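You operate a simulated robot arm through the tools that you are given. There is no shell and no other tool.

Carry out the task below with a simulated robot arm. There is one attempt and no reset: what you move stays moved.

JOB
The two turns on the clamped bundle are slack: crank them off and wind 4 tight turns of twine.
Fine: brake TIGHT before winding, press TIE, then the CATCH plate.

It is judged by the outcome, as a careful person would: the job done as asked, and still so three seconds after it is handed in. It fails if anything else is knocked over, pushed out of place, dropped, spilled or broken.

ROBOT AND FRAMES
A 6-joint arm with a two-finger parallel gripper, fixed in place. Base frame: the origin is at the foot of the arm, x ahead of it, y to its left, z up; the work surface is at about z = 860. Lengths are in mm, angles in rad, forces in N, time in s.
With the tool pointing down near the work surface it reaches from about 260 to 680 mm from the base axis. Its first joint turns from -1.152 to 1.152 rad. Payload 2.9 kg.
The TCP is the grasp point between the finger pads, 30 mm short of the fingertips. In the tool frame z runs along the fingers and y along their closing line. Largest opening 110 mm; finger width 20, thickness 10; the body of the gripper, 48 by 112 mm, starts 55 mm behind the TCP.
Orientation is that of the tool frame in the base frame, as [roll, pitch, yaw] about the fixed x, y, z axes, in that order (R = Rz(yaw) Ry(pitch) Rx(roll)). With the fingers straight down and closing along the base's y, the tool's x points along the base's -x, its y along +y and its z along -z.

CONTROLS
- The arm moves only by the tool send_rows. Its argument "rows" is a list of rows, each an object of numbers (a shift or turn left out is 0, a gripper value left out holds the last): "grip": the opening, from 0 (shut) to 1 (fully open); "tx", "ty", "tz": the shift along the tool's x, y, z in mm; "rx", "ry", "rz": the turn, a rotation vector about the tool's x, y, z in rad. In form: [{"grip": .., "tx": .., "ty": .., "tz": .., "rx": .., "ry": .., "rz": ..}, ...]. A call has 1 to 20 rows; each row shifts and turns the commanded pose from where the row before left it, along the tool's axes as they then stand. Rows are played at 5 a second. More than 50 mm and 0.15 rad between two rows, or a gripper value outside its range, and nothing of the call is played. A pose out of reach is approached as far as the arm can. The call stops where the force on the tool passes 70 N (or 10 N more than at its start, if that is more) or the arm is blocked; 0.2 s more then pass. Each finger travels about 108 mm/s and halts on what it meets, pressing with about 25 N; the grip force reading is that of the motor and also rises with nothing between the fingers. The clock runs only during rows and for 0.2 s after the last one: add rows that do not move to give the fingers time. The reply holds the time, the measured pose of the TCP, the force on the tool along the base axes, the opening and the grip force, in the units named above and with some noise, with the torque about the TCP (base axes, N m) and any sound that the robot's microphone picked up.
- Cameras (640 x 400 px; columns grow to the right, rows downward): "scene" is fixed at [87.9, 441.7, 1386.6]; the picture's right is [-0.67, -0.74, 0.00], its down [-0.42, 0.38, -0.83] and it looks along [0.61, -0.55, -0.56] (base axes); focal length 342 px, centre (320, 200). "wrist" rides on the gripper at [72, 17, -103] in the tool frame; the picture's right is [-0.23, 0.97, 0.00], its down [-0.76, -0.18, -0.62] and it looks along [-0.61, -0.14, 0.78] (tool axes); focal length 222 px, centre (320, 200). There is no depth. A picture from a camera that has moved, and an enlarged one, comes with that camera's place and axes in the base frame and with its lens.
- grab_frame(camera): a new picture of that camera. The clock stands still meanwhile.
- enlarge(camera, box): a new picture of the part [left, top, right, bottom] of that camera's present view, enlarged. The clock stands still meanwhile.
- hand_in(): hands the job in; it is judged then, once.

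Places have to be worked out from the pictures, the camera data and where the tool is seen. Open the gripper and draw the arm clear of the work before you hand the job in, unless the task says otherwise.

The tools are called after "Request:" as name(argument=value, ...) on one line, values as JSON. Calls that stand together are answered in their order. send_rows: Moves the arm, as the interface text tells. Its arguments: {"type":"object","properties":{"rows":{"type":"array"}},"required":["rows"]} The other tools are called the same way: grab_frame (camera) takes a picture; enlarge (camera, box) takes an enlarged picture of a part of a camera's view; hand_in () hands the job in.

At the start:

```text
t: 0.0
ee_pos: [483.3, 164.6, 1134.4]
orientation: [-3.141, 0.001, 3.141]
ft_force: [-0.7, -0.1, -0.5]
wrist_torque: [0.01, 0.0, -0.03]
gripper_width: 109.9
finger_force: 0.1
```

scene: 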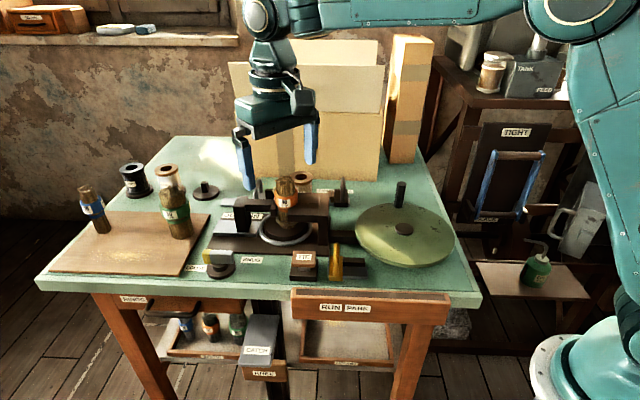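
wrist: 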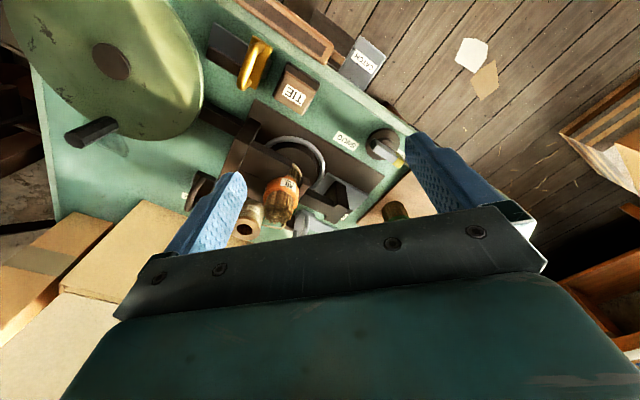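

I start by looking closer at the scene: the crank wheel, the clamp, the brake lever, TIE block, and CATCH plate.

Request:
enlarge(camera="scene", box=[180, 160, 340, 290])

Request:
enlarge(camera="scene", box=[320, 160, 480, 290])

Request:
enlarge(camera="scene", box=[100, 280, 480, 400])

Request:
enlarge(camera="wrist", box=[160, 0, 420, 250])

Request:
enlarge(camera="scene", box=[440, 20, 640, 300])

```text
3.08 times, centred on (260, 225) of scene
camera zoom: at [87.9, 441.7, 1386.6], right [-0.67, -0.74, 0.0], down [-0.42, 0.38, -0.83], along [0.61, -0.55, -0.56], focal length 1051 px, centre (505, 123)
```

zoom: 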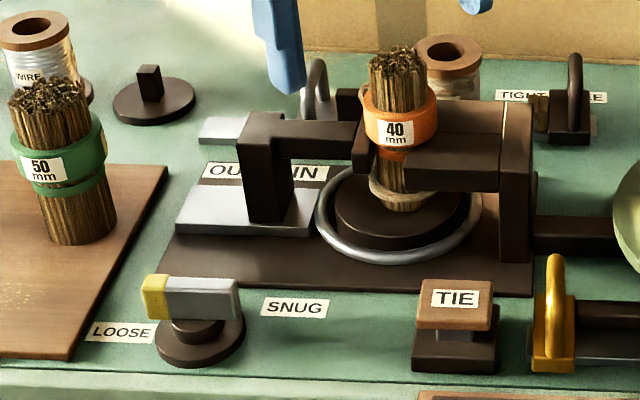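

```text
3.08 times, centred on (400, 225) of scene
camera zoom: at [87.9, 441.7, 1386.6], right [-0.67, -0.74, 0.0], down [-0.42, 0.38, -0.83], along [0.61, -0.55, -0.56], focal length 1051 px, centre (74, 123)
```

zoom: 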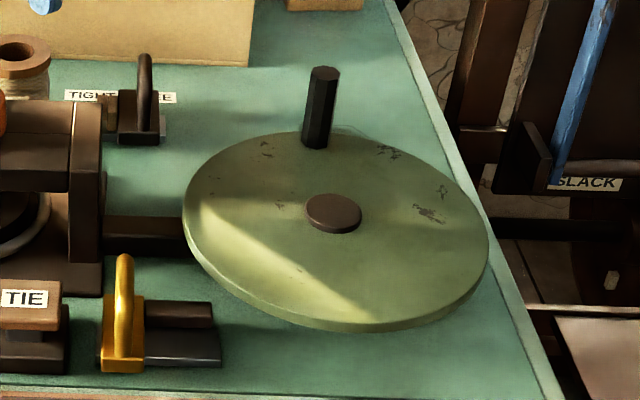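

```text
1.68 times, centred on (290, 340) of scene
camera zoom: at [87.9, 441.7, 1386.6], right [-0.67, -0.74, 0.0], down [-0.42, 0.38, -0.83], along [0.61, -0.55, -0.56], focal length 575 px, centre (370, -36)
```

zoom: 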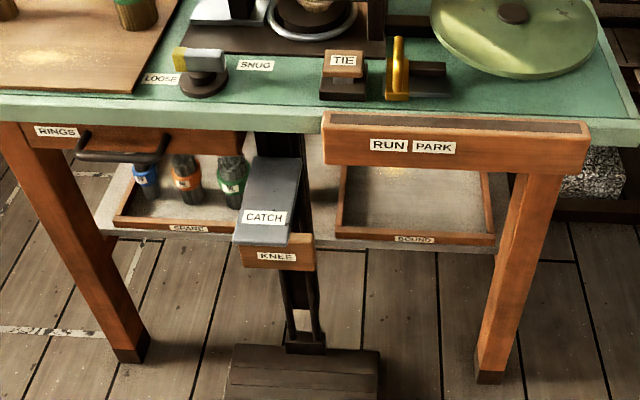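

```text
1.60 times, centred on (290, 125) of wrist
camera zoom: at [409.9, 181.2, 1238.5], right [0.23, 0.97, 0.0], down [0.76, -0.18, 0.62], along [0.61, -0.14, -0.78], focal length 355 px, centre (368, 320)
```

zoom: 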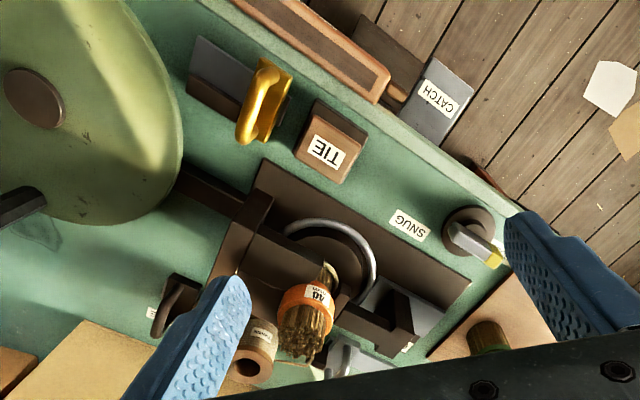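

```text
1.43 times, centred on (540, 160) of scene
camera zoom: at [87.9, 441.7, 1386.6], right [-0.67, -0.74, 0.0], down [-0.42, 0.38, -0.83], along [0.61, -0.55, -0.56], focal length 488 px, centre (6, 257)
```

zoom: 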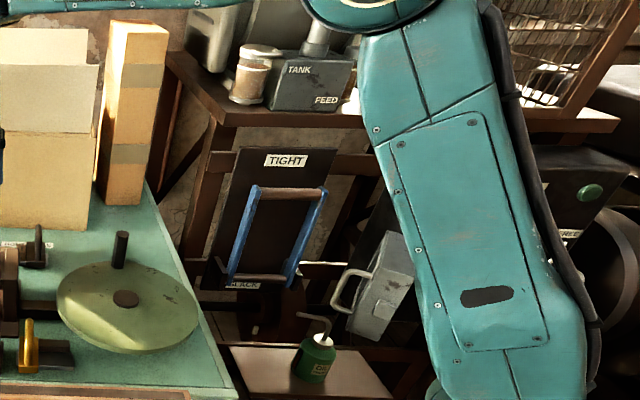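

The table is turned roughly 45° to the base; I need better views of labels and levers before touching anything, so I enlarge more parts of both views.

Request:
enlarge(camera="wrist", box=[180, 150, 360, 250])

Request:
enlarge(camera="scene", box=[200, 165, 360, 245])

Request:
enlarge(camera="wrist", box=[200, 10, 420, 130])

Request:
enlarge(camera="scene", box=[60, 150, 240, 290])

Request:
enlarge(camera="scene", box=[470, 110, 570, 230])

Request:
enlarge(camera="scene", box=[0, 0, 240, 60])

```text
3.56 times, centred on (270, 200) of wrist
camera zoom: at [409.9, 181.2, 1238.5], right [0.23, 0.97, 0.0], down [0.76, -0.18, 0.62], along [0.61, -0.14, -0.78], focal length 790 px, centre (498, 200)
```

zoom: 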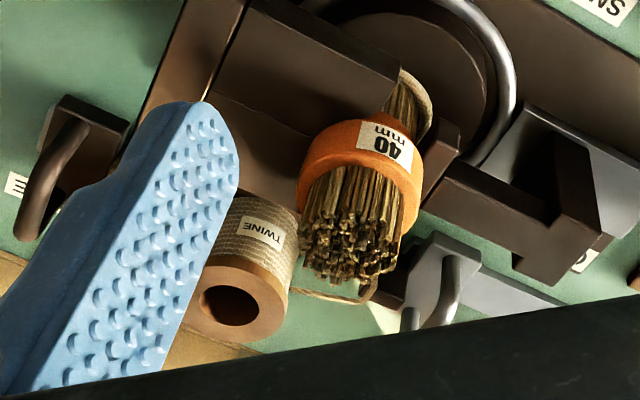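

```text
4.00 times, centred on (280, 205) of scene
camera zoom: at [87.9, 441.7, 1386.6], right [-0.67, -0.74, 0.0], down [-0.42, 0.38, -0.83], along [0.61, -0.55, -0.56], focal length 1366 px, centre (480, 180)
```

zoom: 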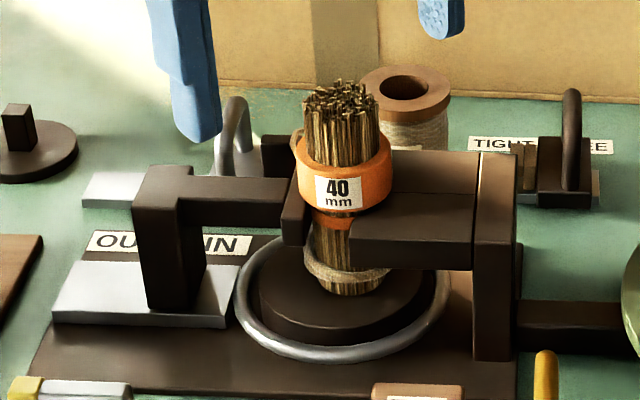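

```text
2.91 times, centred on (310, 70) of wrist
camera zoom: at [409.9, 181.2, 1238.5], right [0.23, 0.97, 0.0], down [0.76, -0.18, 0.62], along [0.61, -0.14, -0.78], focal length 646 px, centre (349, 578)
```

zoom: 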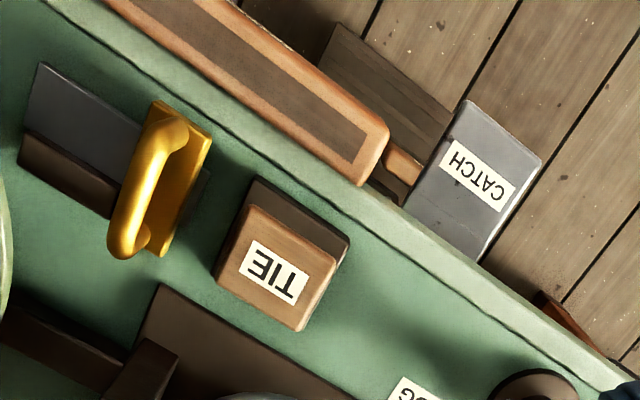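

```text
2.86 times, centred on (150, 220) of scene
camera zoom: at [87.9, 441.7, 1386.6], right [-0.67, -0.74, 0.0], down [-0.42, 0.38, -0.83], along [0.61, -0.55, -0.56], focal length 976 px, centre (806, 143)
```

zoom: 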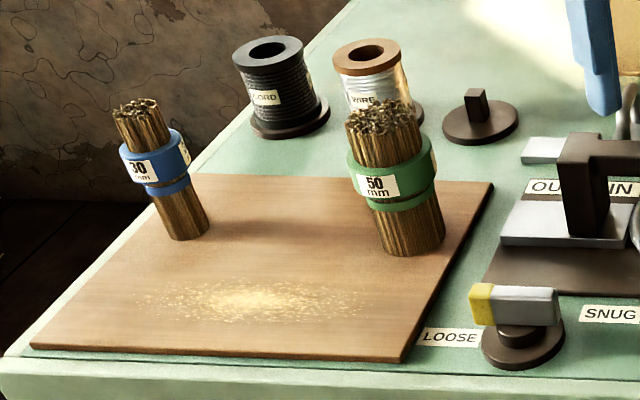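

```text
3.33 times, centred on (520, 170) of scene
camera zoom: at [87.9, 441.7, 1386.6], right [-0.67, -0.74, 0.0], down [-0.42, 0.38, -0.83], along [0.61, -0.55, -0.56], focal length 1139 px, centre (-347, 300)
```

zoom: 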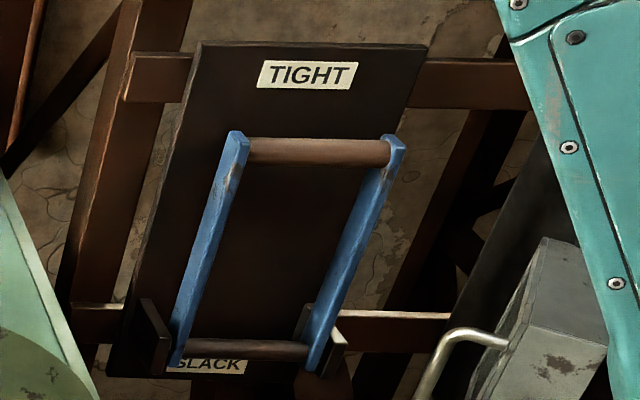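

```text
2.67 times, centred on (120, 30) of scene
camera zoom: at [87.9, 441.7, 1386.6], right [-0.67, -0.74, 0.0], down [-0.42, 0.38, -0.83], along [0.61, -0.55, -0.56], focal length 911 px, centre (853, 653)
```

zoom: 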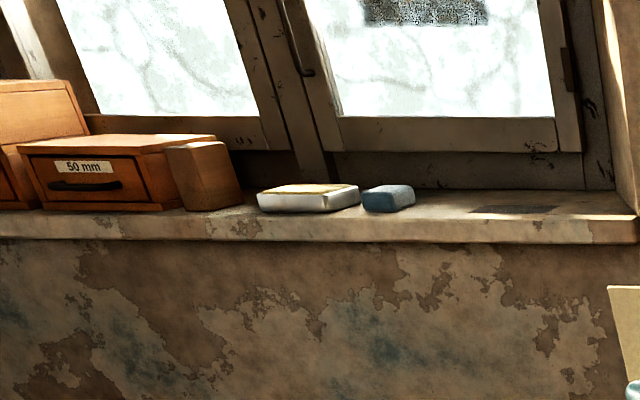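

The brake slide (TIGHT … EE) seems to sit around (604,-100), the wheel hub around (390,-75) with the crank post ~84 mm off it. I move the arm, high and clear, to look at these from above with the wrist camera.

Request:
send_rows(rows=[{"tx": 13, "ty": -46}, {"tx": 13, "ty": -46}, {"tx": 13, "ty": -46}, {"tx": 13, "ty": -46}, {}])

```text
t: 1.2
ee_pos: [431.2, -18.9, 1132.3]
orientation: [-3.139, 0.001, 3.141]
ft_force: [-0.3, -0.7, -0.5]
wrist_torque: [-0.02, -0.01, -0.01]
gripper_width: 110.0
finger_force: 0.1
```

The arm is at (431,-19,1132); now I look through the wrist camera.

Request:
grab_frame(camera="wrist")

Request:
enlarge(camera="wrist", box=[240, 120, 400, 220])

Request:
enlarge(camera="scene", box=[200, 150, 360, 250])

```text
taken
camera wrist: at [358.2, -3.8, 1236.6], right [0.23, 0.97, 0.0], down [0.76, -0.18, 0.62], along [0.61, -0.14, -0.78], focal length 222 px, centre (320, 200)
```

wrist: 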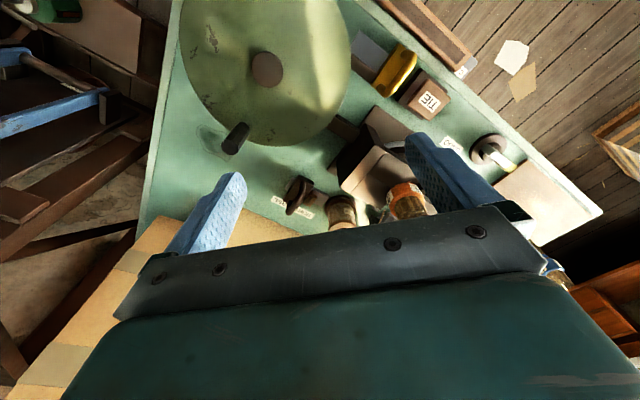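

```text
4.00 times, centred on (320, 170) of wrist
camera zoom: at [358.2, -3.8, 1236.6], right [0.23, 0.97, 0.0], down [0.76, -0.18, 0.62], along [0.61, -0.14, -0.78], focal length 888 px, centre (320, 320)
```

zoom: 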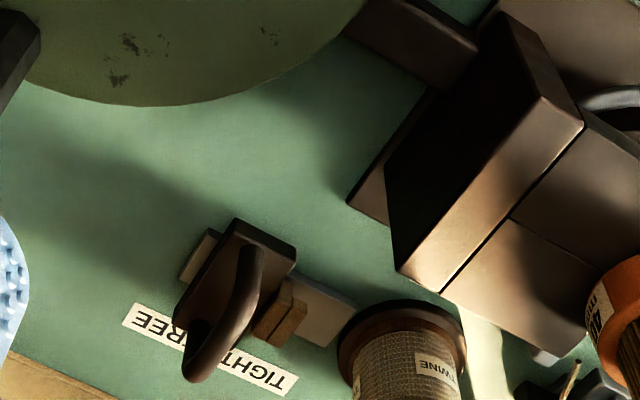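

```text
4.00 times, centred on (280, 200) of scene
camera zoom: at [87.9, 441.6, 1386.6], right [-0.67, -0.74, 0.0], down [-0.42, 0.38, -0.83], along [0.61, -0.55, -0.56], focal length 1366 px, centre (480, 200)
```

zoom: 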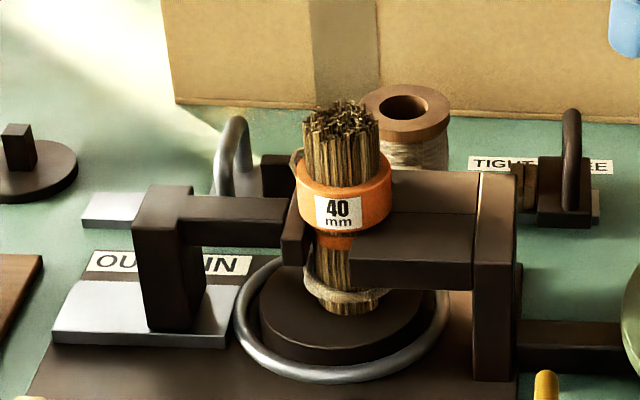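

The brake carriage is at the FREE end, with its wooden shoe facing the TWINE spool. I look closer at the wheel for direction marks, and at TIE, the yellow handle and the knob.

Request:
enlarge(camera="wrist", box=[170, 0, 360, 160])

Request:
enlarge(camera="wrist", box=[340, 10, 540, 180])

Request:
enlarge(camera="scene", box=[280, 230, 380, 320])

Request:
enlarge(camera="scene", box=[225, 160, 325, 250])

Request:
enlarge(camera="scene", box=[225, 300, 305, 400])

```text
2.50 times, centred on (265, 80) of wrist
camera zoom: at [358.2, -3.8, 1236.6], right [0.23, 0.97, 0.0], down [0.76, -0.18, 0.62], along [0.61, -0.14, -0.78], focal length 555 px, centre (458, 500)
```

zoom: 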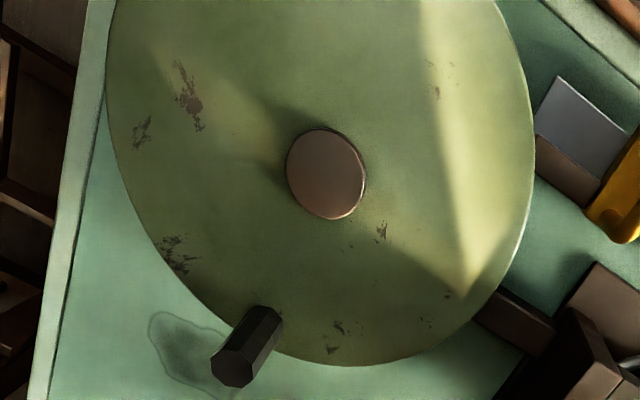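

```text
2.35 times, centred on (440, 95) of wrist
camera zoom: at [358.2, -3.8, 1236.6], right [0.23, 0.97, 0.0], down [0.76, -0.18, 0.62], along [0.61, -0.14, -0.78], focal length 523 px, centre (38, 447)
```

zoom: 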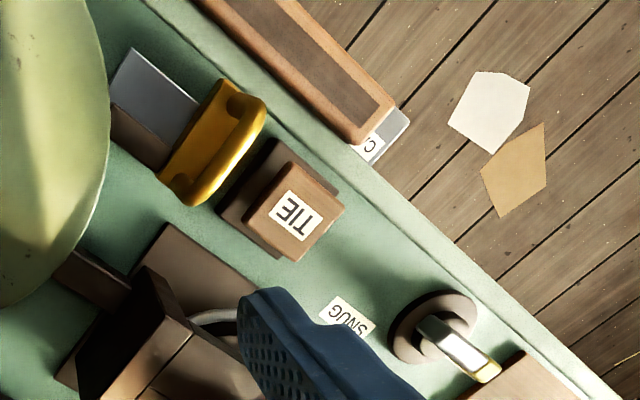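

```text
4.44 times, centred on (330, 275) of scene
camera zoom: at [87.9, 441.6, 1386.6], right [-0.67, -0.74, 0.0], down [-0.42, 0.38, -0.83], along [0.61, -0.55, -0.56], focal length 1518 px, centre (276, -133)
```

zoom: 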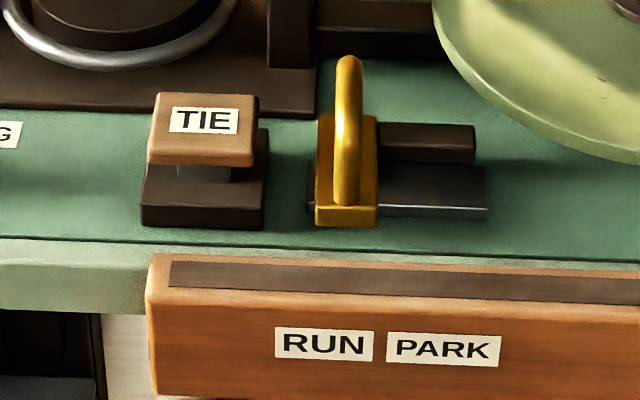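

```text
4.44 times, centred on (275, 205) of scene
camera zoom: at [87.9, 441.6, 1386.6], right [-0.67, -0.74, 0.0], down [-0.42, 0.38, -0.83], along [0.61, -0.55, -0.56], focal length 1518 px, centre (520, 178)
```

zoom: 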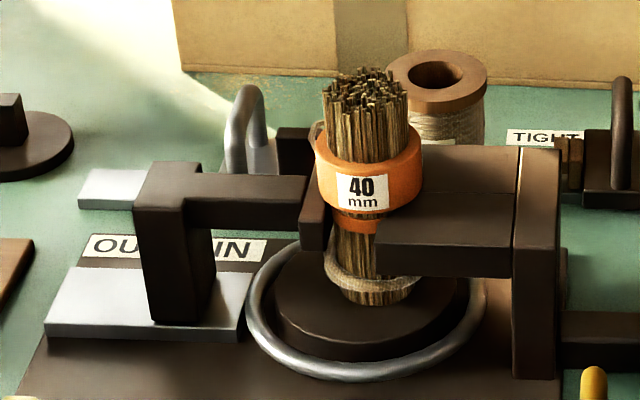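

```text
4.00 times, centred on (265, 350) of scene
camera zoom: at [87.9, 441.6, 1386.6], right [-0.67, -0.74, 0.0], down [-0.42, 0.38, -0.83], along [0.61, -0.55, -0.56], focal length 1366 px, centre (540, -400)
```

zoom: 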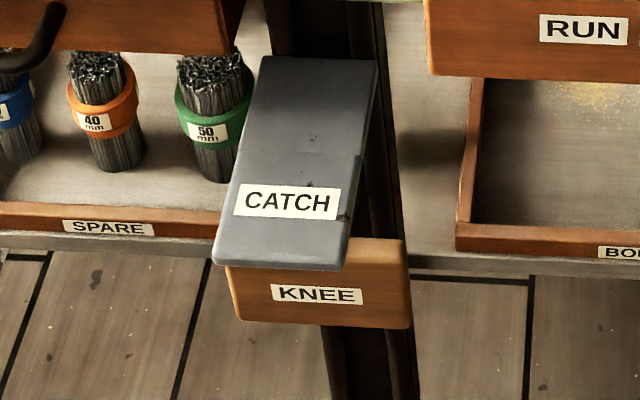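

The yellow slide is at RUN, the brake is at FREE, and the knob is at LOOSE (I'll leave that one alone). I place the hub at (387,-74) and the crank post at (444,-131) with its top at z≈990, so I move above the post and check the alignment.

Request:
send_rows(rows=[{"tx": -4.3, "ty": -37.3}, {"tx": -4.3, "ty": -37.3}, {"tx": -4.4, "ty": -37.4}, {"tz": 40}, {"tz": 40}, {}])

Request:
grab_frame(camera="wrist")

Request:
grab_frame(camera="scene")

```text
t: 2.6
ee_pos: [443.7, -131.0, 1055.7]
orientation: [-3.142, 0.001, 3.141]
ft_force: [-0.3, -0.4, -0.1]
wrist_torque: [-0.01, 0.02, 0.01]
gripper_width: 109.9
finger_force: 0.1
```

```text
taken
camera wrist: at [372.3, -114.8, 1158.5], right [0.23, 0.97, 0.0], down [0.76, -0.18, 0.62], along [0.61, -0.14, -0.78], focal length 222 px, centre (320, 200)
```

wrist: 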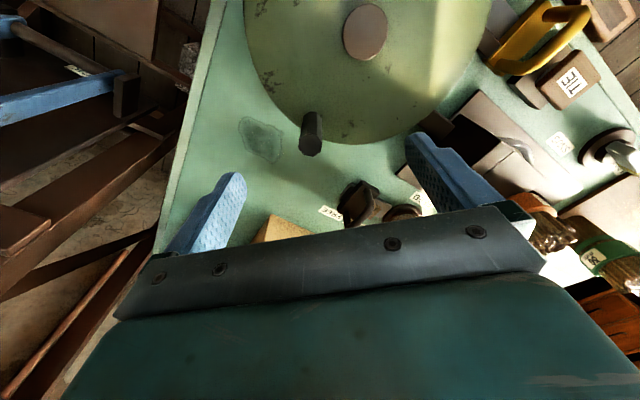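

```text
taken
```

scene: 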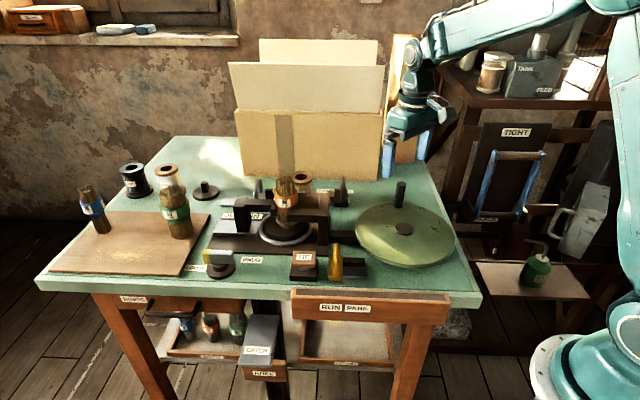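

The post appears slightly off the tool axis; I enlarge to measure its top centre.

Request:
enlarge(camera="wrist", box=[270, 90, 360, 170])

Request:
enlarge(camera="scene", box=[360, 100, 450, 250])

```text
5.00 times, centred on (315, 130) of wrist
camera zoom: at [372.3, -114.8, 1158.5], right [0.23, 0.97, 0.0], down [0.76, -0.18, 0.62], along [0.61, -0.14, -0.78], focal length 1111 px, centre (345, 550)
```

zoom: 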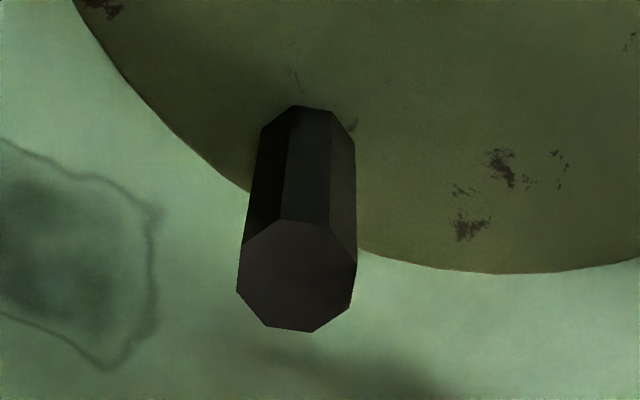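

```text
2.67 times, centred on (405, 175) of scene
camera zoom: at [87.9, 441.7, 1386.6], right [-0.67, -0.74, 0.0], down [-0.42, 0.38, -0.83], along [0.61, -0.55, -0.56], focal length 911 px, centre (93, 267)
```

zoom: 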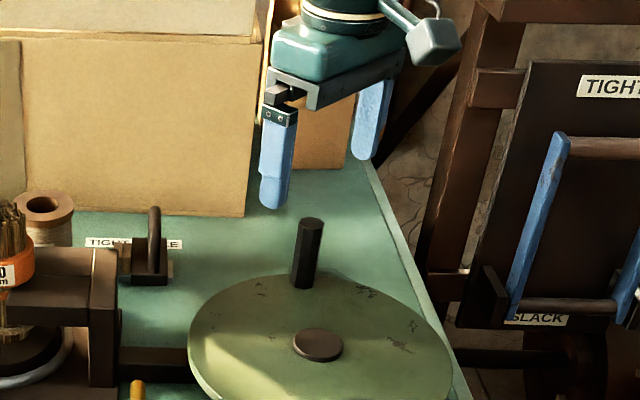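

The close wrist view puts the post's axis near (448,-140), about 20 mm thick with its top at z≈990. I shift over it, descend so the fingers straddle it with the tips at about z=935, and close.

Request:
send_rows(rows=[{"tx": -4.0, "ty": -8.5}, {"tz": 30}, {"tz": 30}, {"tz": 20}, {"tz": 12}, {}])

Request:
grab_frame(camera="wrist")

Request:
enlarge(camera="scene", box=[340, 130, 470, 270])

```text
t: 4.0
ee_pos: [448.8, -138.9, 963.9]
orientation: [3.142, 0.0, 3.14]
ft_force: [0.7, -0.5, 0.4]
wrist_torque: [0.02, -0.04, 0.01]
gripper_width: 110.1
finger_force: 0.1
```

```text
taken
camera wrist: at [375.9, -122.7, 1066.4], right [0.23, 0.97, 0.0], down [0.76, -0.18, 0.62], along [0.61, -0.14, -0.78], focal length 222 px, centre (320, 200)
```

wrist: 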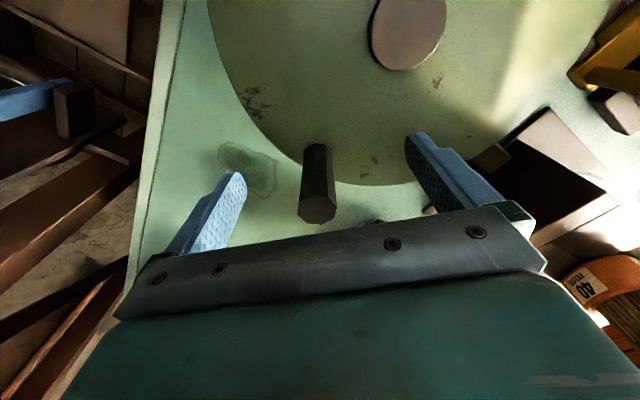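

```text
2.86 times, centred on (405, 200) of scene
camera zoom: at [87.9, 441.7, 1386.6], right [-0.67, -0.74, 0.0], down [-0.42, 0.38, -0.83], along [0.61, -0.55, -0.56], focal length 976 px, centre (77, 200)
```

zoom: 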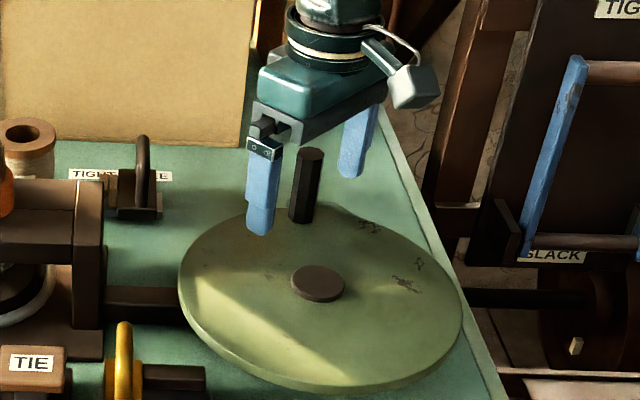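

The post stands between the fingers, well centred. I close on it.

Request:
send_rows(rows=[{"grip": 0.3}, {}, {"grip": 0.0}, {}, {}])

Request:
enlarge(camera="wrist", box=[220, 100, 420, 240])

```text
t: 5.2
ee_pos: [449.0, -139.3, 963.4]
orientation: [-3.139, 0.001, 3.139]
ft_force: [8.6, -12.5, -8.0]
wrist_torque: [0.33, -0.92, 0.14]
gripper_width: 21.8
finger_force: 45.4
```

```text
2.86 times, centred on (320, 170) of wrist
camera zoom: at [376.6, -123.6, 1066.6], right [0.23, 0.97, 0.0], down [0.76, -0.18, 0.63], along [0.61, -0.14, -0.78], focal length 635 px, centre (320, 286)
```

zoom: 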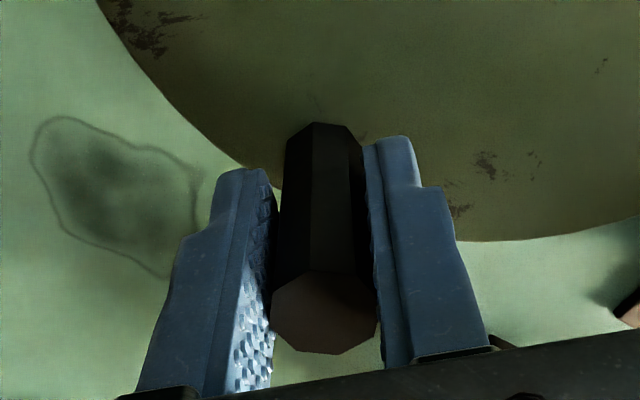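

The post is gripped (21.8 mm). I test a small 15° arc counter-clockwise (seen from above) to feel the resistance and check the radius.

Request:
send_rows(rows=[{"tx": -5.1, "ty": 5.6}, {"tx": -4.7, "ty": 6.0}, {"tx": -4.0, "ty": 6.4}, {}])

Request:
enlarge(camera="scene", box=[340, 130, 470, 270])

Request:
enlarge(camera="scene", box=[225, 160, 325, 250])

```text
t: 6.2
ee_pos: [461.8, -121.3, 963.9]
orientation: [3.14, -0.003, -3.141]
ft_force: [-1.7, -0.4, 1.3]
wrist_torque: [-0.19, -0.27, 0.07]
gripper_width: 21.7
finger_force: 45.2
```

```text
2.86 times, centred on (405, 200) of scene
camera zoom: at [87.8, 441.7, 1386.6], right [-0.67, -0.74, 0.0], down [-0.42, 0.38, -0.83], along [0.61, -0.55, -0.56], focal length 976 px, centre (77, 200)
```

zoom: 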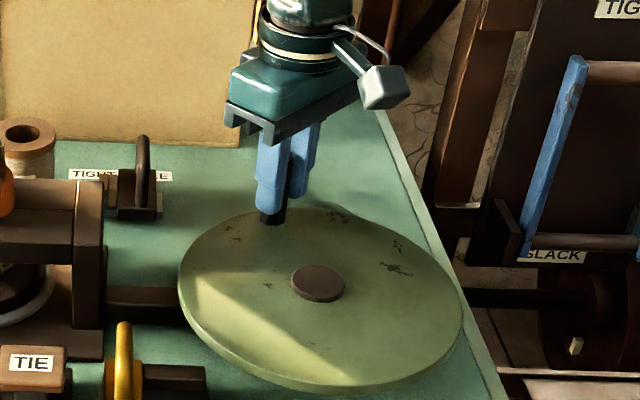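

```text
4.44 times, centred on (275, 205) of scene
camera zoom: at [87.8, 441.7, 1386.6], right [-0.67, -0.74, 0.0], down [-0.42, 0.38, -0.83], along [0.61, -0.55, -0.56], focal length 1518 px, centre (520, 178)
```

zoom: 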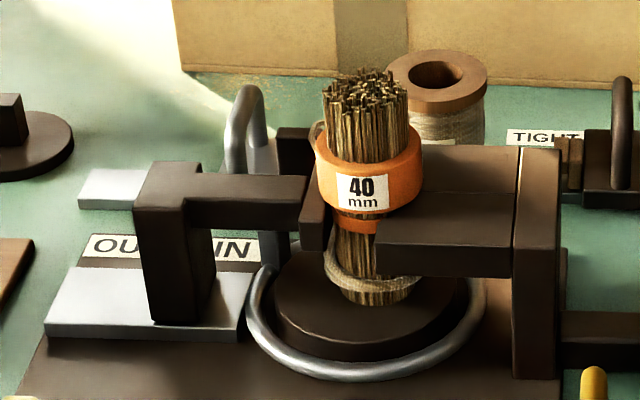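

The wheel turns freely and the ring follows (an upright on the ring has come into view). I turn further to ~0° to see which way the flyer goes and what the turns do.

Request:
send_rows(rows=[{"tx": -4.6, "ty": 7.7}, {"tx": -3.9, "ty": 9.9}, {"tx": -2.9, "ty": 11.7}, {"tx": -1.3, "ty": 15}, {}])

Request:
enlarge(camera="scene", box=[225, 160, 325, 250])

Request:
grab_frame(camera="wrist")

```text
t: 7.4
ee_pos: [474.8, -74.4, 964.8]
orientation: [3.14, -0.002, 3.14]
ft_force: [1.3, -0.8, -3.3]
wrist_torque: [-0.82, -0.02, 0.11]
gripper_width: 21.6
finger_force: 45.2
```

```text
4.44 times, centred on (275, 205) of scene
camera zoom: at [88.0, 441.7, 1386.6], right [-0.67, -0.74, 0.0], down [-0.42, 0.38, -0.83], along [0.61, -0.55, -0.56], focal length 1518 px, centre (520, 178)
```

zoom: 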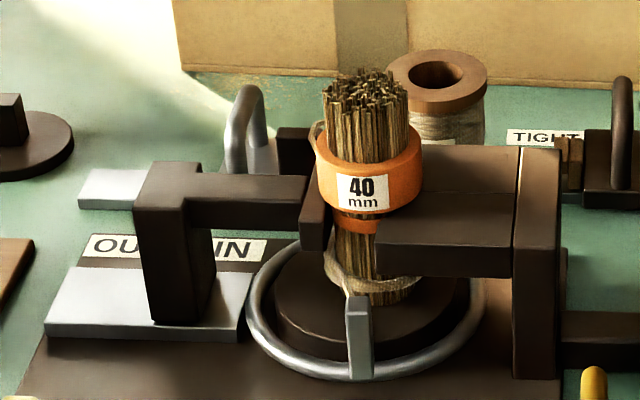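

```text
taken
camera wrist: at [401.8, -59.4, 1067.5], right [0.23, 0.97, 0.0], down [0.76, -0.18, 0.62], along [0.61, -0.14, -0.78], focal length 222 px, centre (320, 200)
```

wrist: 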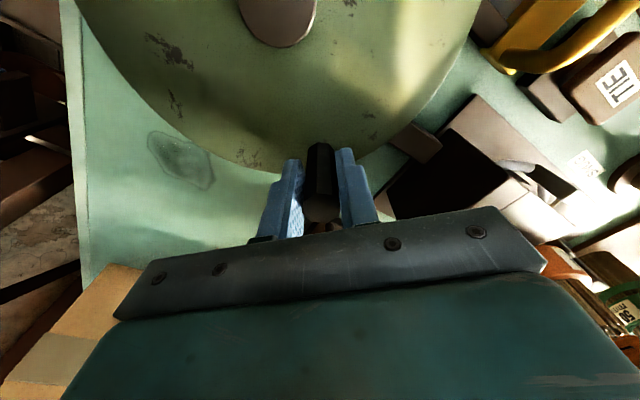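

The flyer upright swung from back-left to the front: it seems geared up ~4:1 to the crank. I zoom on the turns to see whether they grew or shrank.

Request:
enlarge(camera="scene", box=[270, 200, 340, 245])

Request:
enlarge(camera="scene", box=[290, 215, 325, 240])

```text
8.89 times, centred on (305, 222) of scene
camera zoom: at [88.0, 441.7, 1386.6], right [-0.67, -0.74, 0.0], down [-0.42, 0.38, -0.83], along [0.61, -0.55, -0.56], focal length 3036 px, centre (453, 0)
```

zoom: 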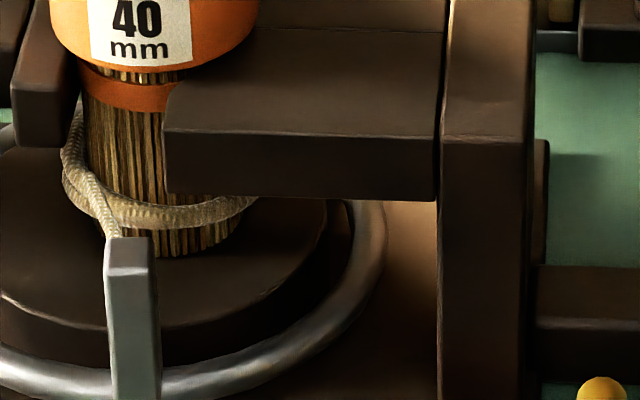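

```text
16.00 times, centred on (308, 228) of scene
camera zoom: at [88.0, 441.7, 1386.6], right [-0.67, -0.74, 0.0], down [-0.42, 0.38, -0.83], along [0.61, -0.55, -0.56], focal length 5465 px, centre (520, -240)
```

zoom: 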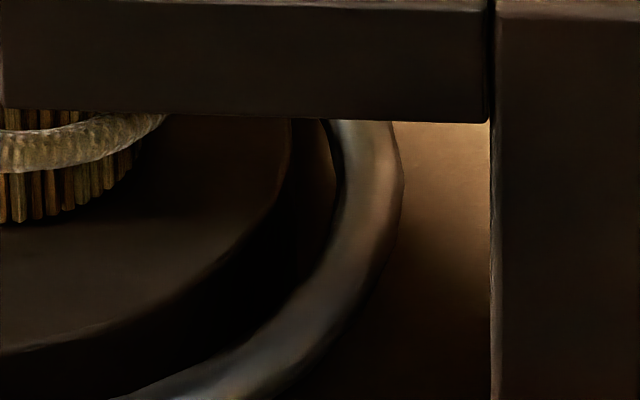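

The strand leaves the bundle's left side toward the flyer at the front, so counter-clockwise cranking winds ON; clockwise must take turns off. I go back clockwise 20° and check that the strand behaves as expected.

Request:
send_rows(rows=[{"tx": 1.3, "ty": -15.0}, {"tx": 3.9, "ty": -14.6}, {}])

Request:
enlarge(camera="scene", box=[225, 160, 325, 250])

Request:
enlarge(camera="scene", box=[270, 200, 340, 245])

```text
t: 8.2
ee_pos: [470.4, -106.6, 964.4]
orientation: [3.141, -0.001, 3.141]
ft_force: [1.9, 1.0, 3.1]
wrist_torque: [0.63, 0.02, -0.14]
gripper_width: 21.7
finger_force: 44.9
```

```text
4.44 times, centred on (275, 205) of scene
camera zoom: at [88.0, 441.7, 1386.5], right [-0.67, -0.74, 0.0], down [-0.42, 0.38, -0.83], along [0.61, -0.55, -0.56], focal length 1518 px, centre (520, 178)
```

zoom: 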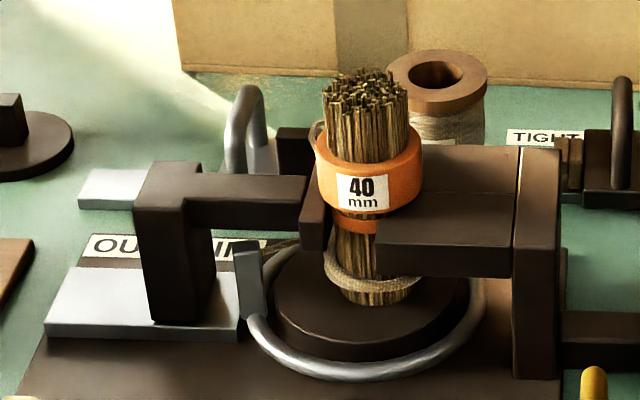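

```text
8.89 times, centred on (305, 222) of scene
camera zoom: at [88.0, 441.7, 1386.5], right [-0.67, -0.74, 0.0], down [-0.42, 0.38, -0.83], along [0.61, -0.55, -0.56], focal length 3036 px, centre (453, 0)
```

zoom: 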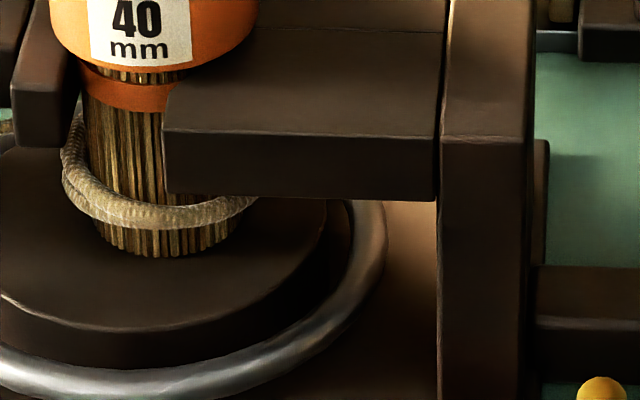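

The flyer is now at the left with the strand going to the back of the bundle, so clockwise does take twine off, at about 4 flyer turns per crank turn. I continue clockwise to -90°.

Request:
send_rows(rows=[{"tx": 6.8, "ty": -14.0}, {"tx": 8.7, "ty": -12.4}, {"tx": 10.8, "ty": -10.8}, {"tx": 12.4, "ty": -8.7}, {"tx": 13.8, "ty": -6.4}, {"tx": 14.7, "ty": -4.0}, {"tx": 15.2, "ty": -1.3}, {}])

Request:
enlarge(camera="scene", box=[225, 160, 325, 250])

Request:
enlarge(camera="scene", box=[270, 200, 340, 245])

```text
t: 10.0
ee_pos: [387.7, -162.9, 963.3]
orientation: [3.14, -0.003, -3.141]
ft_force: [0.5, 0.1, 0.2]
wrist_torque: [-0.03, -0.02, -0.01]
gripper_width: 0.0
finger_force: 37.6
```

```text
4.44 times, centred on (275, 205) of scene
camera zoom: at [87.9, 441.7, 1386.6], right [-0.67, -0.74, 0.0], down [-0.42, 0.38, -0.83], along [0.61, -0.55, -0.56], focal length 1518 px, centre (520, 178)
```

zoom: 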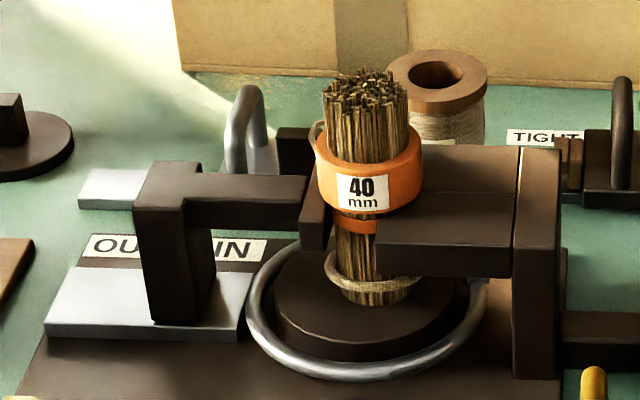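

```text
8.89 times, centred on (305, 222) of scene
camera zoom: at [87.9, 441.7, 1386.6], right [-0.67, -0.74, 0.0], down [-0.42, 0.38, -0.83], along [0.61, -0.55, -0.56], focal length 3036 px, centre (453, 0)
```

zoom: 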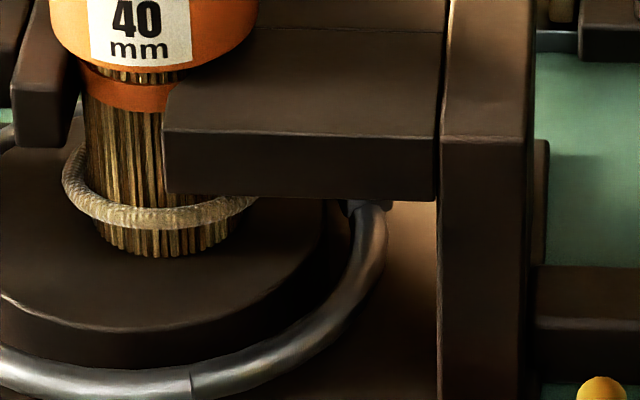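

The post slipped out of the grip near the point where the motion ran along the pads (gripper now shut on nothing). I look where the post stopped.

Request:
enlarge(camera="scene", box=[340, 130, 470, 270])

Request:
grab_frame(camera="wrist")

```text
2.86 times, centred on (405, 200) of scene
camera zoom: at [87.9, 441.7, 1386.6], right [-0.67, -0.74, 0.0], down [-0.42, 0.38, -0.83], along [0.61, -0.55, -0.56], focal length 976 px, centre (77, 200)
```

zoom: 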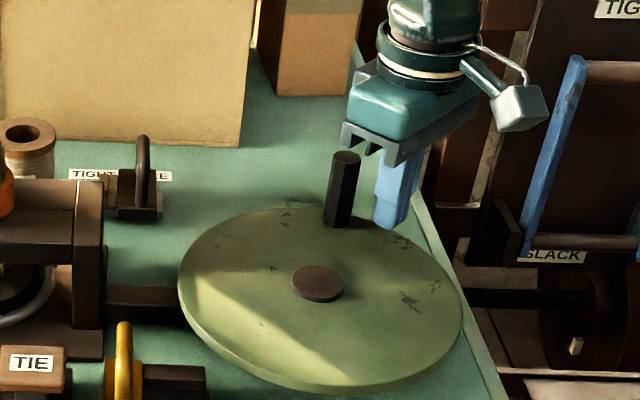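

```text
taken
camera wrist: at [313.7, -146.8, 1066.7], right [0.23, 0.97, 0.0], down [0.76, -0.18, 0.62], along [0.61, -0.14, -0.78], focal length 222 px, centre (320, 200)
```

wrist: 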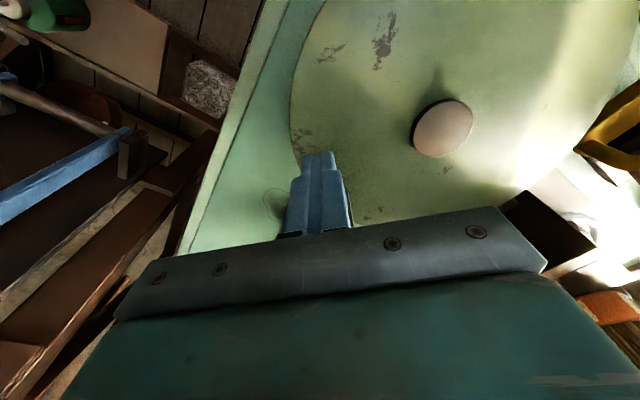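

The post stopped at about φ=-64° (hub-centred), and the twine is unaffected apart from unwinding a little. Instead of gripping I'll push the post around with the shut fingers from behind: lift over it, and come down at φ≈-33° behind it.

Request:
send_rows(rows=[{"tz": -42}, {"tz": -42}, {"tx": -24.5, "ty": 13}, {"tx": -24.5, "ty": 13}, {"tx": -24.5, "ty": 13}, {"tz": 42}, {"tz": 42}, {}])

Request:
enlarge(camera="scene", box=[340, 130, 470, 270])

Request:
grab_frame(camera="wrist")

```text
t: 11.8
ee_pos: [458.8, -124.3, 962.2]
orientation: [3.141, -0.001, 3.14]
ft_force: [0.4, 0.6, 0.8]
wrist_torque: [0.0, 0.0, -0.01]
gripper_width: 0.3
finger_force: 37.4
```

```text
2.86 times, centred on (405, 200) of scene
camera zoom: at [87.9, 441.7, 1386.6], right [-0.67, -0.74, 0.0], down [-0.42, 0.38, -0.83], along [0.61, -0.55, -0.56], focal length 976 px, centre (77, 200)
```

zoom: 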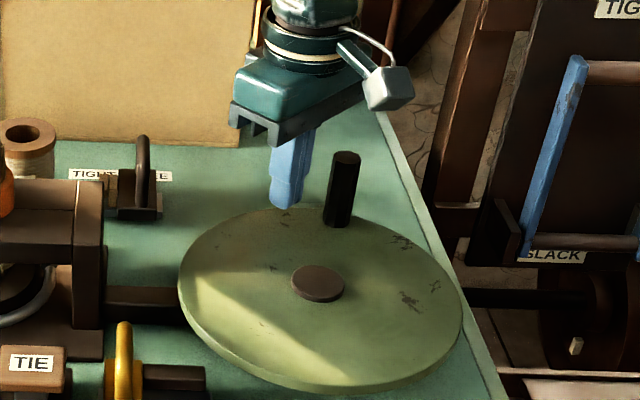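

```text
taken
camera wrist: at [386.4, -108.8, 1065.7], right [0.23, 0.97, 0.0], down [0.76, -0.18, 0.62], along [0.61, -0.14, -0.78], focal length 222 px, centre (320, 200)
```

wrist: 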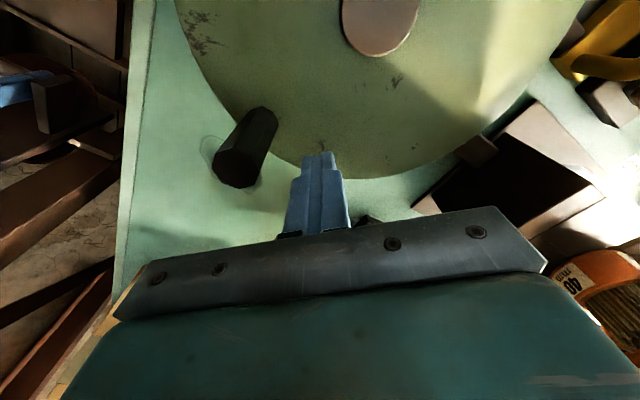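

The fingers are behind the post on its circle. I push clockwise to pusher angle -90° and check the post and flyer.

Request:
send_rows(rows=[{"tx": 4.1, "ty": -8.6}, {"tx": 10.8, "ty": -10.8}, {"tx": 12.4, "ty": -8.7}, {"tx": 13.8, "ty": -6.4}, {"tx": 14.6, "ty": -3.9}, {"tx": 15.1, "ty": -1.3}, {}])

Request:
enlarge(camera="scene", box=[340, 130, 470, 270])

Request:
grab_frame(camera="wrist")

Request:
enlarge(camera="scene", box=[225, 160, 325, 250])

```text
t: 13.4
ee_pos: [388.4, -166.5, 962.7]
orientation: [3.141, 0.0, 3.141]
ft_force: [0.0, 0.6, 0.0]
wrist_torque: [0.01, 0.02, -0.03]
gripper_width: 0.0
finger_force: 37.5
```

```text
2.86 times, centred on (405, 200) of scene
camera zoom: at [87.9, 441.7, 1386.6], right [-0.67, -0.74, 0.0], down [-0.42, 0.38, -0.83], along [0.61, -0.55, -0.56], focal length 976 px, centre (77, 200)
```

zoom: 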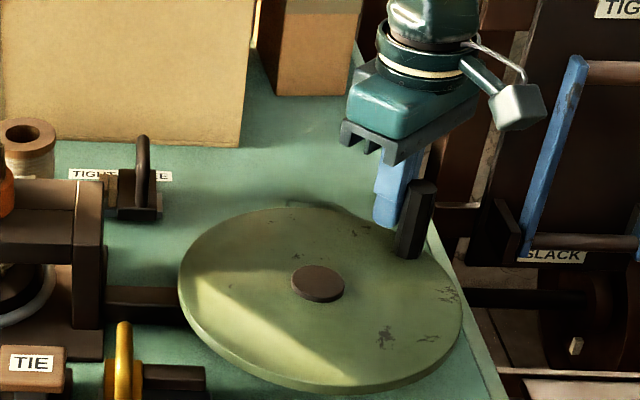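

```text
taken
camera wrist: at [315.8, -149.4, 1065.6], right [0.23, 0.97, 0.0], down [0.76, -0.18, 0.62], along [0.61, -0.14, -0.78], focal length 222 px, centre (320, 200)
```

wrist: 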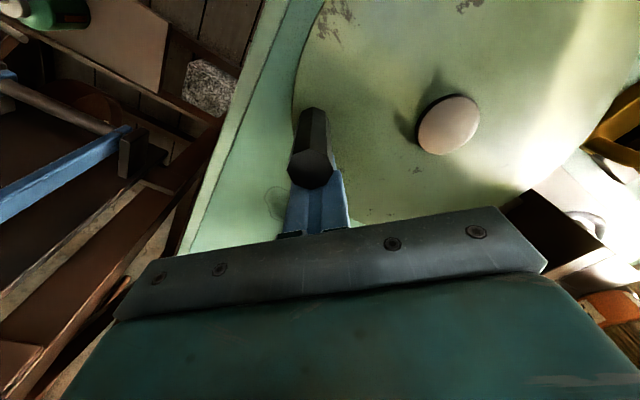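

```text
4.44 times, centred on (275, 205) of scene
camera zoom: at [87.9, 441.7, 1386.6], right [-0.67, -0.74, 0.0], down [-0.42, 0.38, -0.83], along [0.61, -0.55, -0.56], focal length 1518 px, centre (520, 178)
```

zoom: 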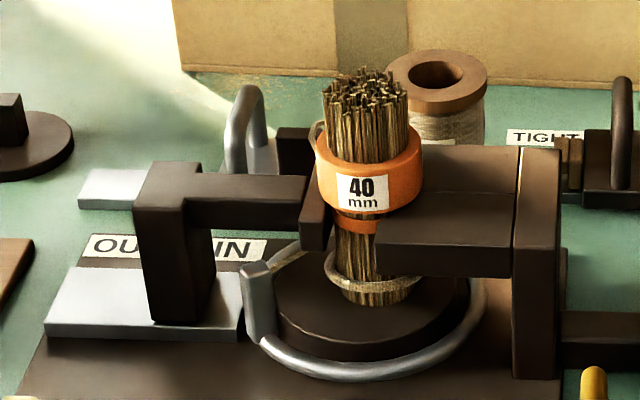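

Pushing works: post ≈ -107°, flyer back at the left, in line with a 4:1 gearing. I continue clockwise to pusher angle -170°.

Request:
send_rows(rows=[{"tx": 15.3, "ty": 2.8}, {"tx": 14.6, "ty": 4.0}, {"tx": 13.8, "ty": 6.4}, {"tx": 12.4, "ty": 8.7}, {"tx": 10.8, "ty": 10.8}, {"tx": 8.7, "ty": 12.4}, {"tx": 6.4, "ty": 13.8}, {"tx": 3.9, "ty": 14.6}, {}])

Request:
enlarge(camera="scene", box=[340, 130, 470, 270])

Request:
grab_frame(camera="wrist")

Request:
enlarge(camera="scene", box=[225, 160, 325, 250])

```text
t: 15.4
ee_pos: [301.4, -91.3, 962.0]
orientation: [-3.141, 0.0, 3.141]
ft_force: [0.0, -0.4, 1.1]
wrist_torque: [0.02, 0.0, 0.01]
gripper_width: 0.1
finger_force: 37.9
```

```text
2.86 times, centred on (405, 200) of scene
camera zoom: at [87.9, 441.7, 1386.6], right [-0.67, -0.74, 0.0], down [-0.42, 0.38, -0.83], along [0.61, -0.55, -0.56], focal length 976 px, centre (77, 200)
```

zoom: 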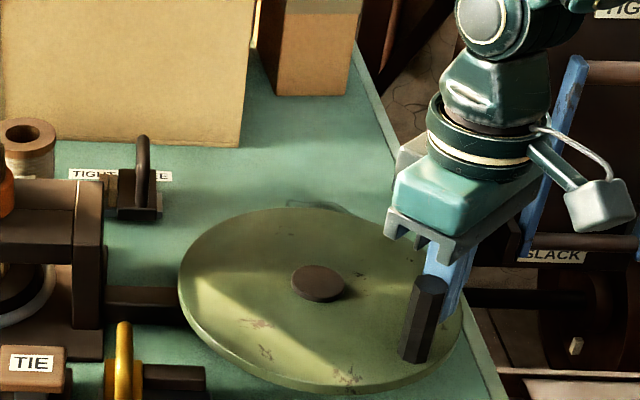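

```text
taken
camera wrist: at [229.4, -74.9, 1066.7], right [0.23, 0.97, 0.0], down [0.76, -0.18, 0.62], along [0.61, -0.14, -0.78], focal length 222 px, centre (320, 200)
```

wrist: 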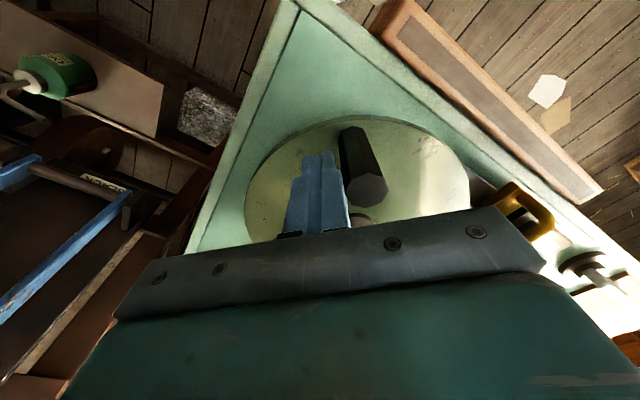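

```text
4.44 times, centred on (275, 205) of scene
camera zoom: at [87.9, 441.7, 1386.6], right [-0.67, -0.74, 0.0], down [-0.42, 0.38, -0.83], along [0.61, -0.55, -0.56], focal length 1518 px, centre (520, 178)
```

zoom: 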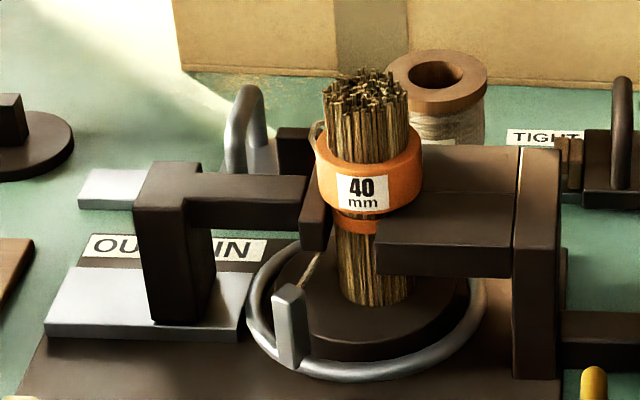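

The front of the bundle is bare now: under half a turn is left, with the post near -186°. Zero turns should be at post ≈ -225.6° (180° from where it started), so I push about 39° more, slowly at the end.

Request:
send_rows(rows=[{"tx": 0.4, "ty": 14.3}, {"tx": -1.3, "ty": 15.1}, {"tx": -4.0, "ty": 14.6}, {"tx": -2.9, "ty": 7.0}, {}])

Request:
enlarge(camera="scene", box=[340, 130, 470, 270])

Request:
grab_frame(camera="wrist")

Request:
enlarge(camera="scene", box=[225, 160, 325, 250])

```text
t: 16.6
ee_pos: [311.3, -38.2, 964.1]
orientation: [3.141, -0.002, -3.141]
ft_force: [0.3, -0.4, 0.0]
wrist_torque: [0.0, -0.03, 0.02]
gripper_width: 0.0
finger_force: 37.3
```

```text
2.86 times, centred on (405, 200) of scene
camera zoom: at [87.9, 441.7, 1386.6], right [-0.67, -0.74, 0.0], down [-0.42, 0.38, -0.83], along [0.61, -0.55, -0.56], focal length 976 px, centre (77, 200)
```

zoom: 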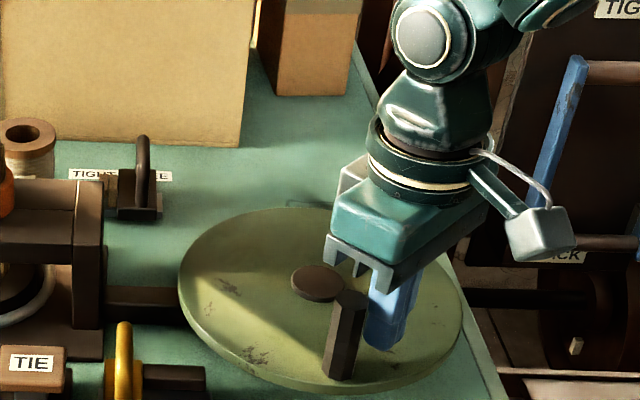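

```text
taken
camera wrist: at [238.3, -23.2, 1067.9], right [0.23, 0.97, 0.0], down [0.76, -0.18, 0.62], along [0.61, -0.14, -0.78], focal length 222 px, centre (320, 200)
```

wrist: 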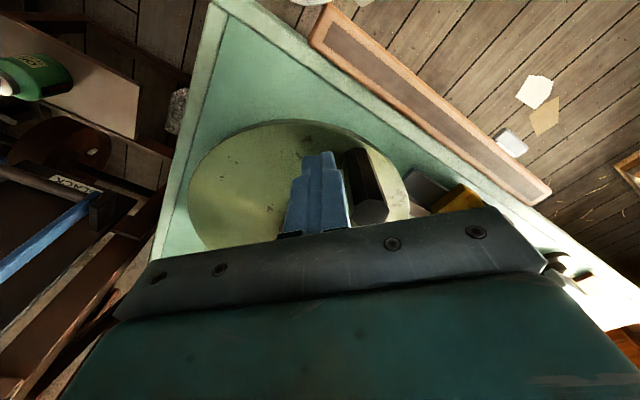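

```text
4.44 times, centred on (275, 205) of scene
camera zoom: at [87.9, 441.7, 1386.6], right [-0.67, -0.74, 0.0], down [-0.42, 0.38, -0.83], along [0.61, -0.55, -0.56], focal length 1518 px, centre (520, 178)
```

zoom: 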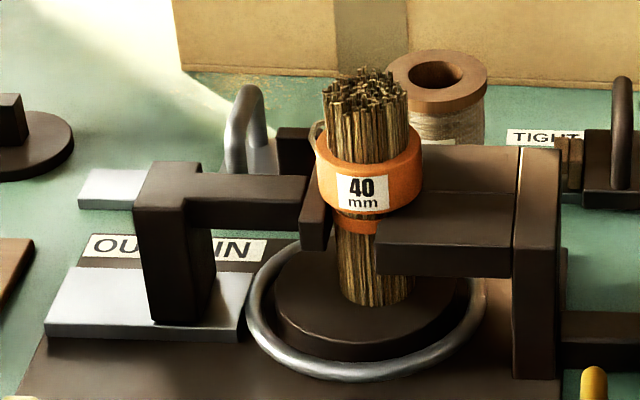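

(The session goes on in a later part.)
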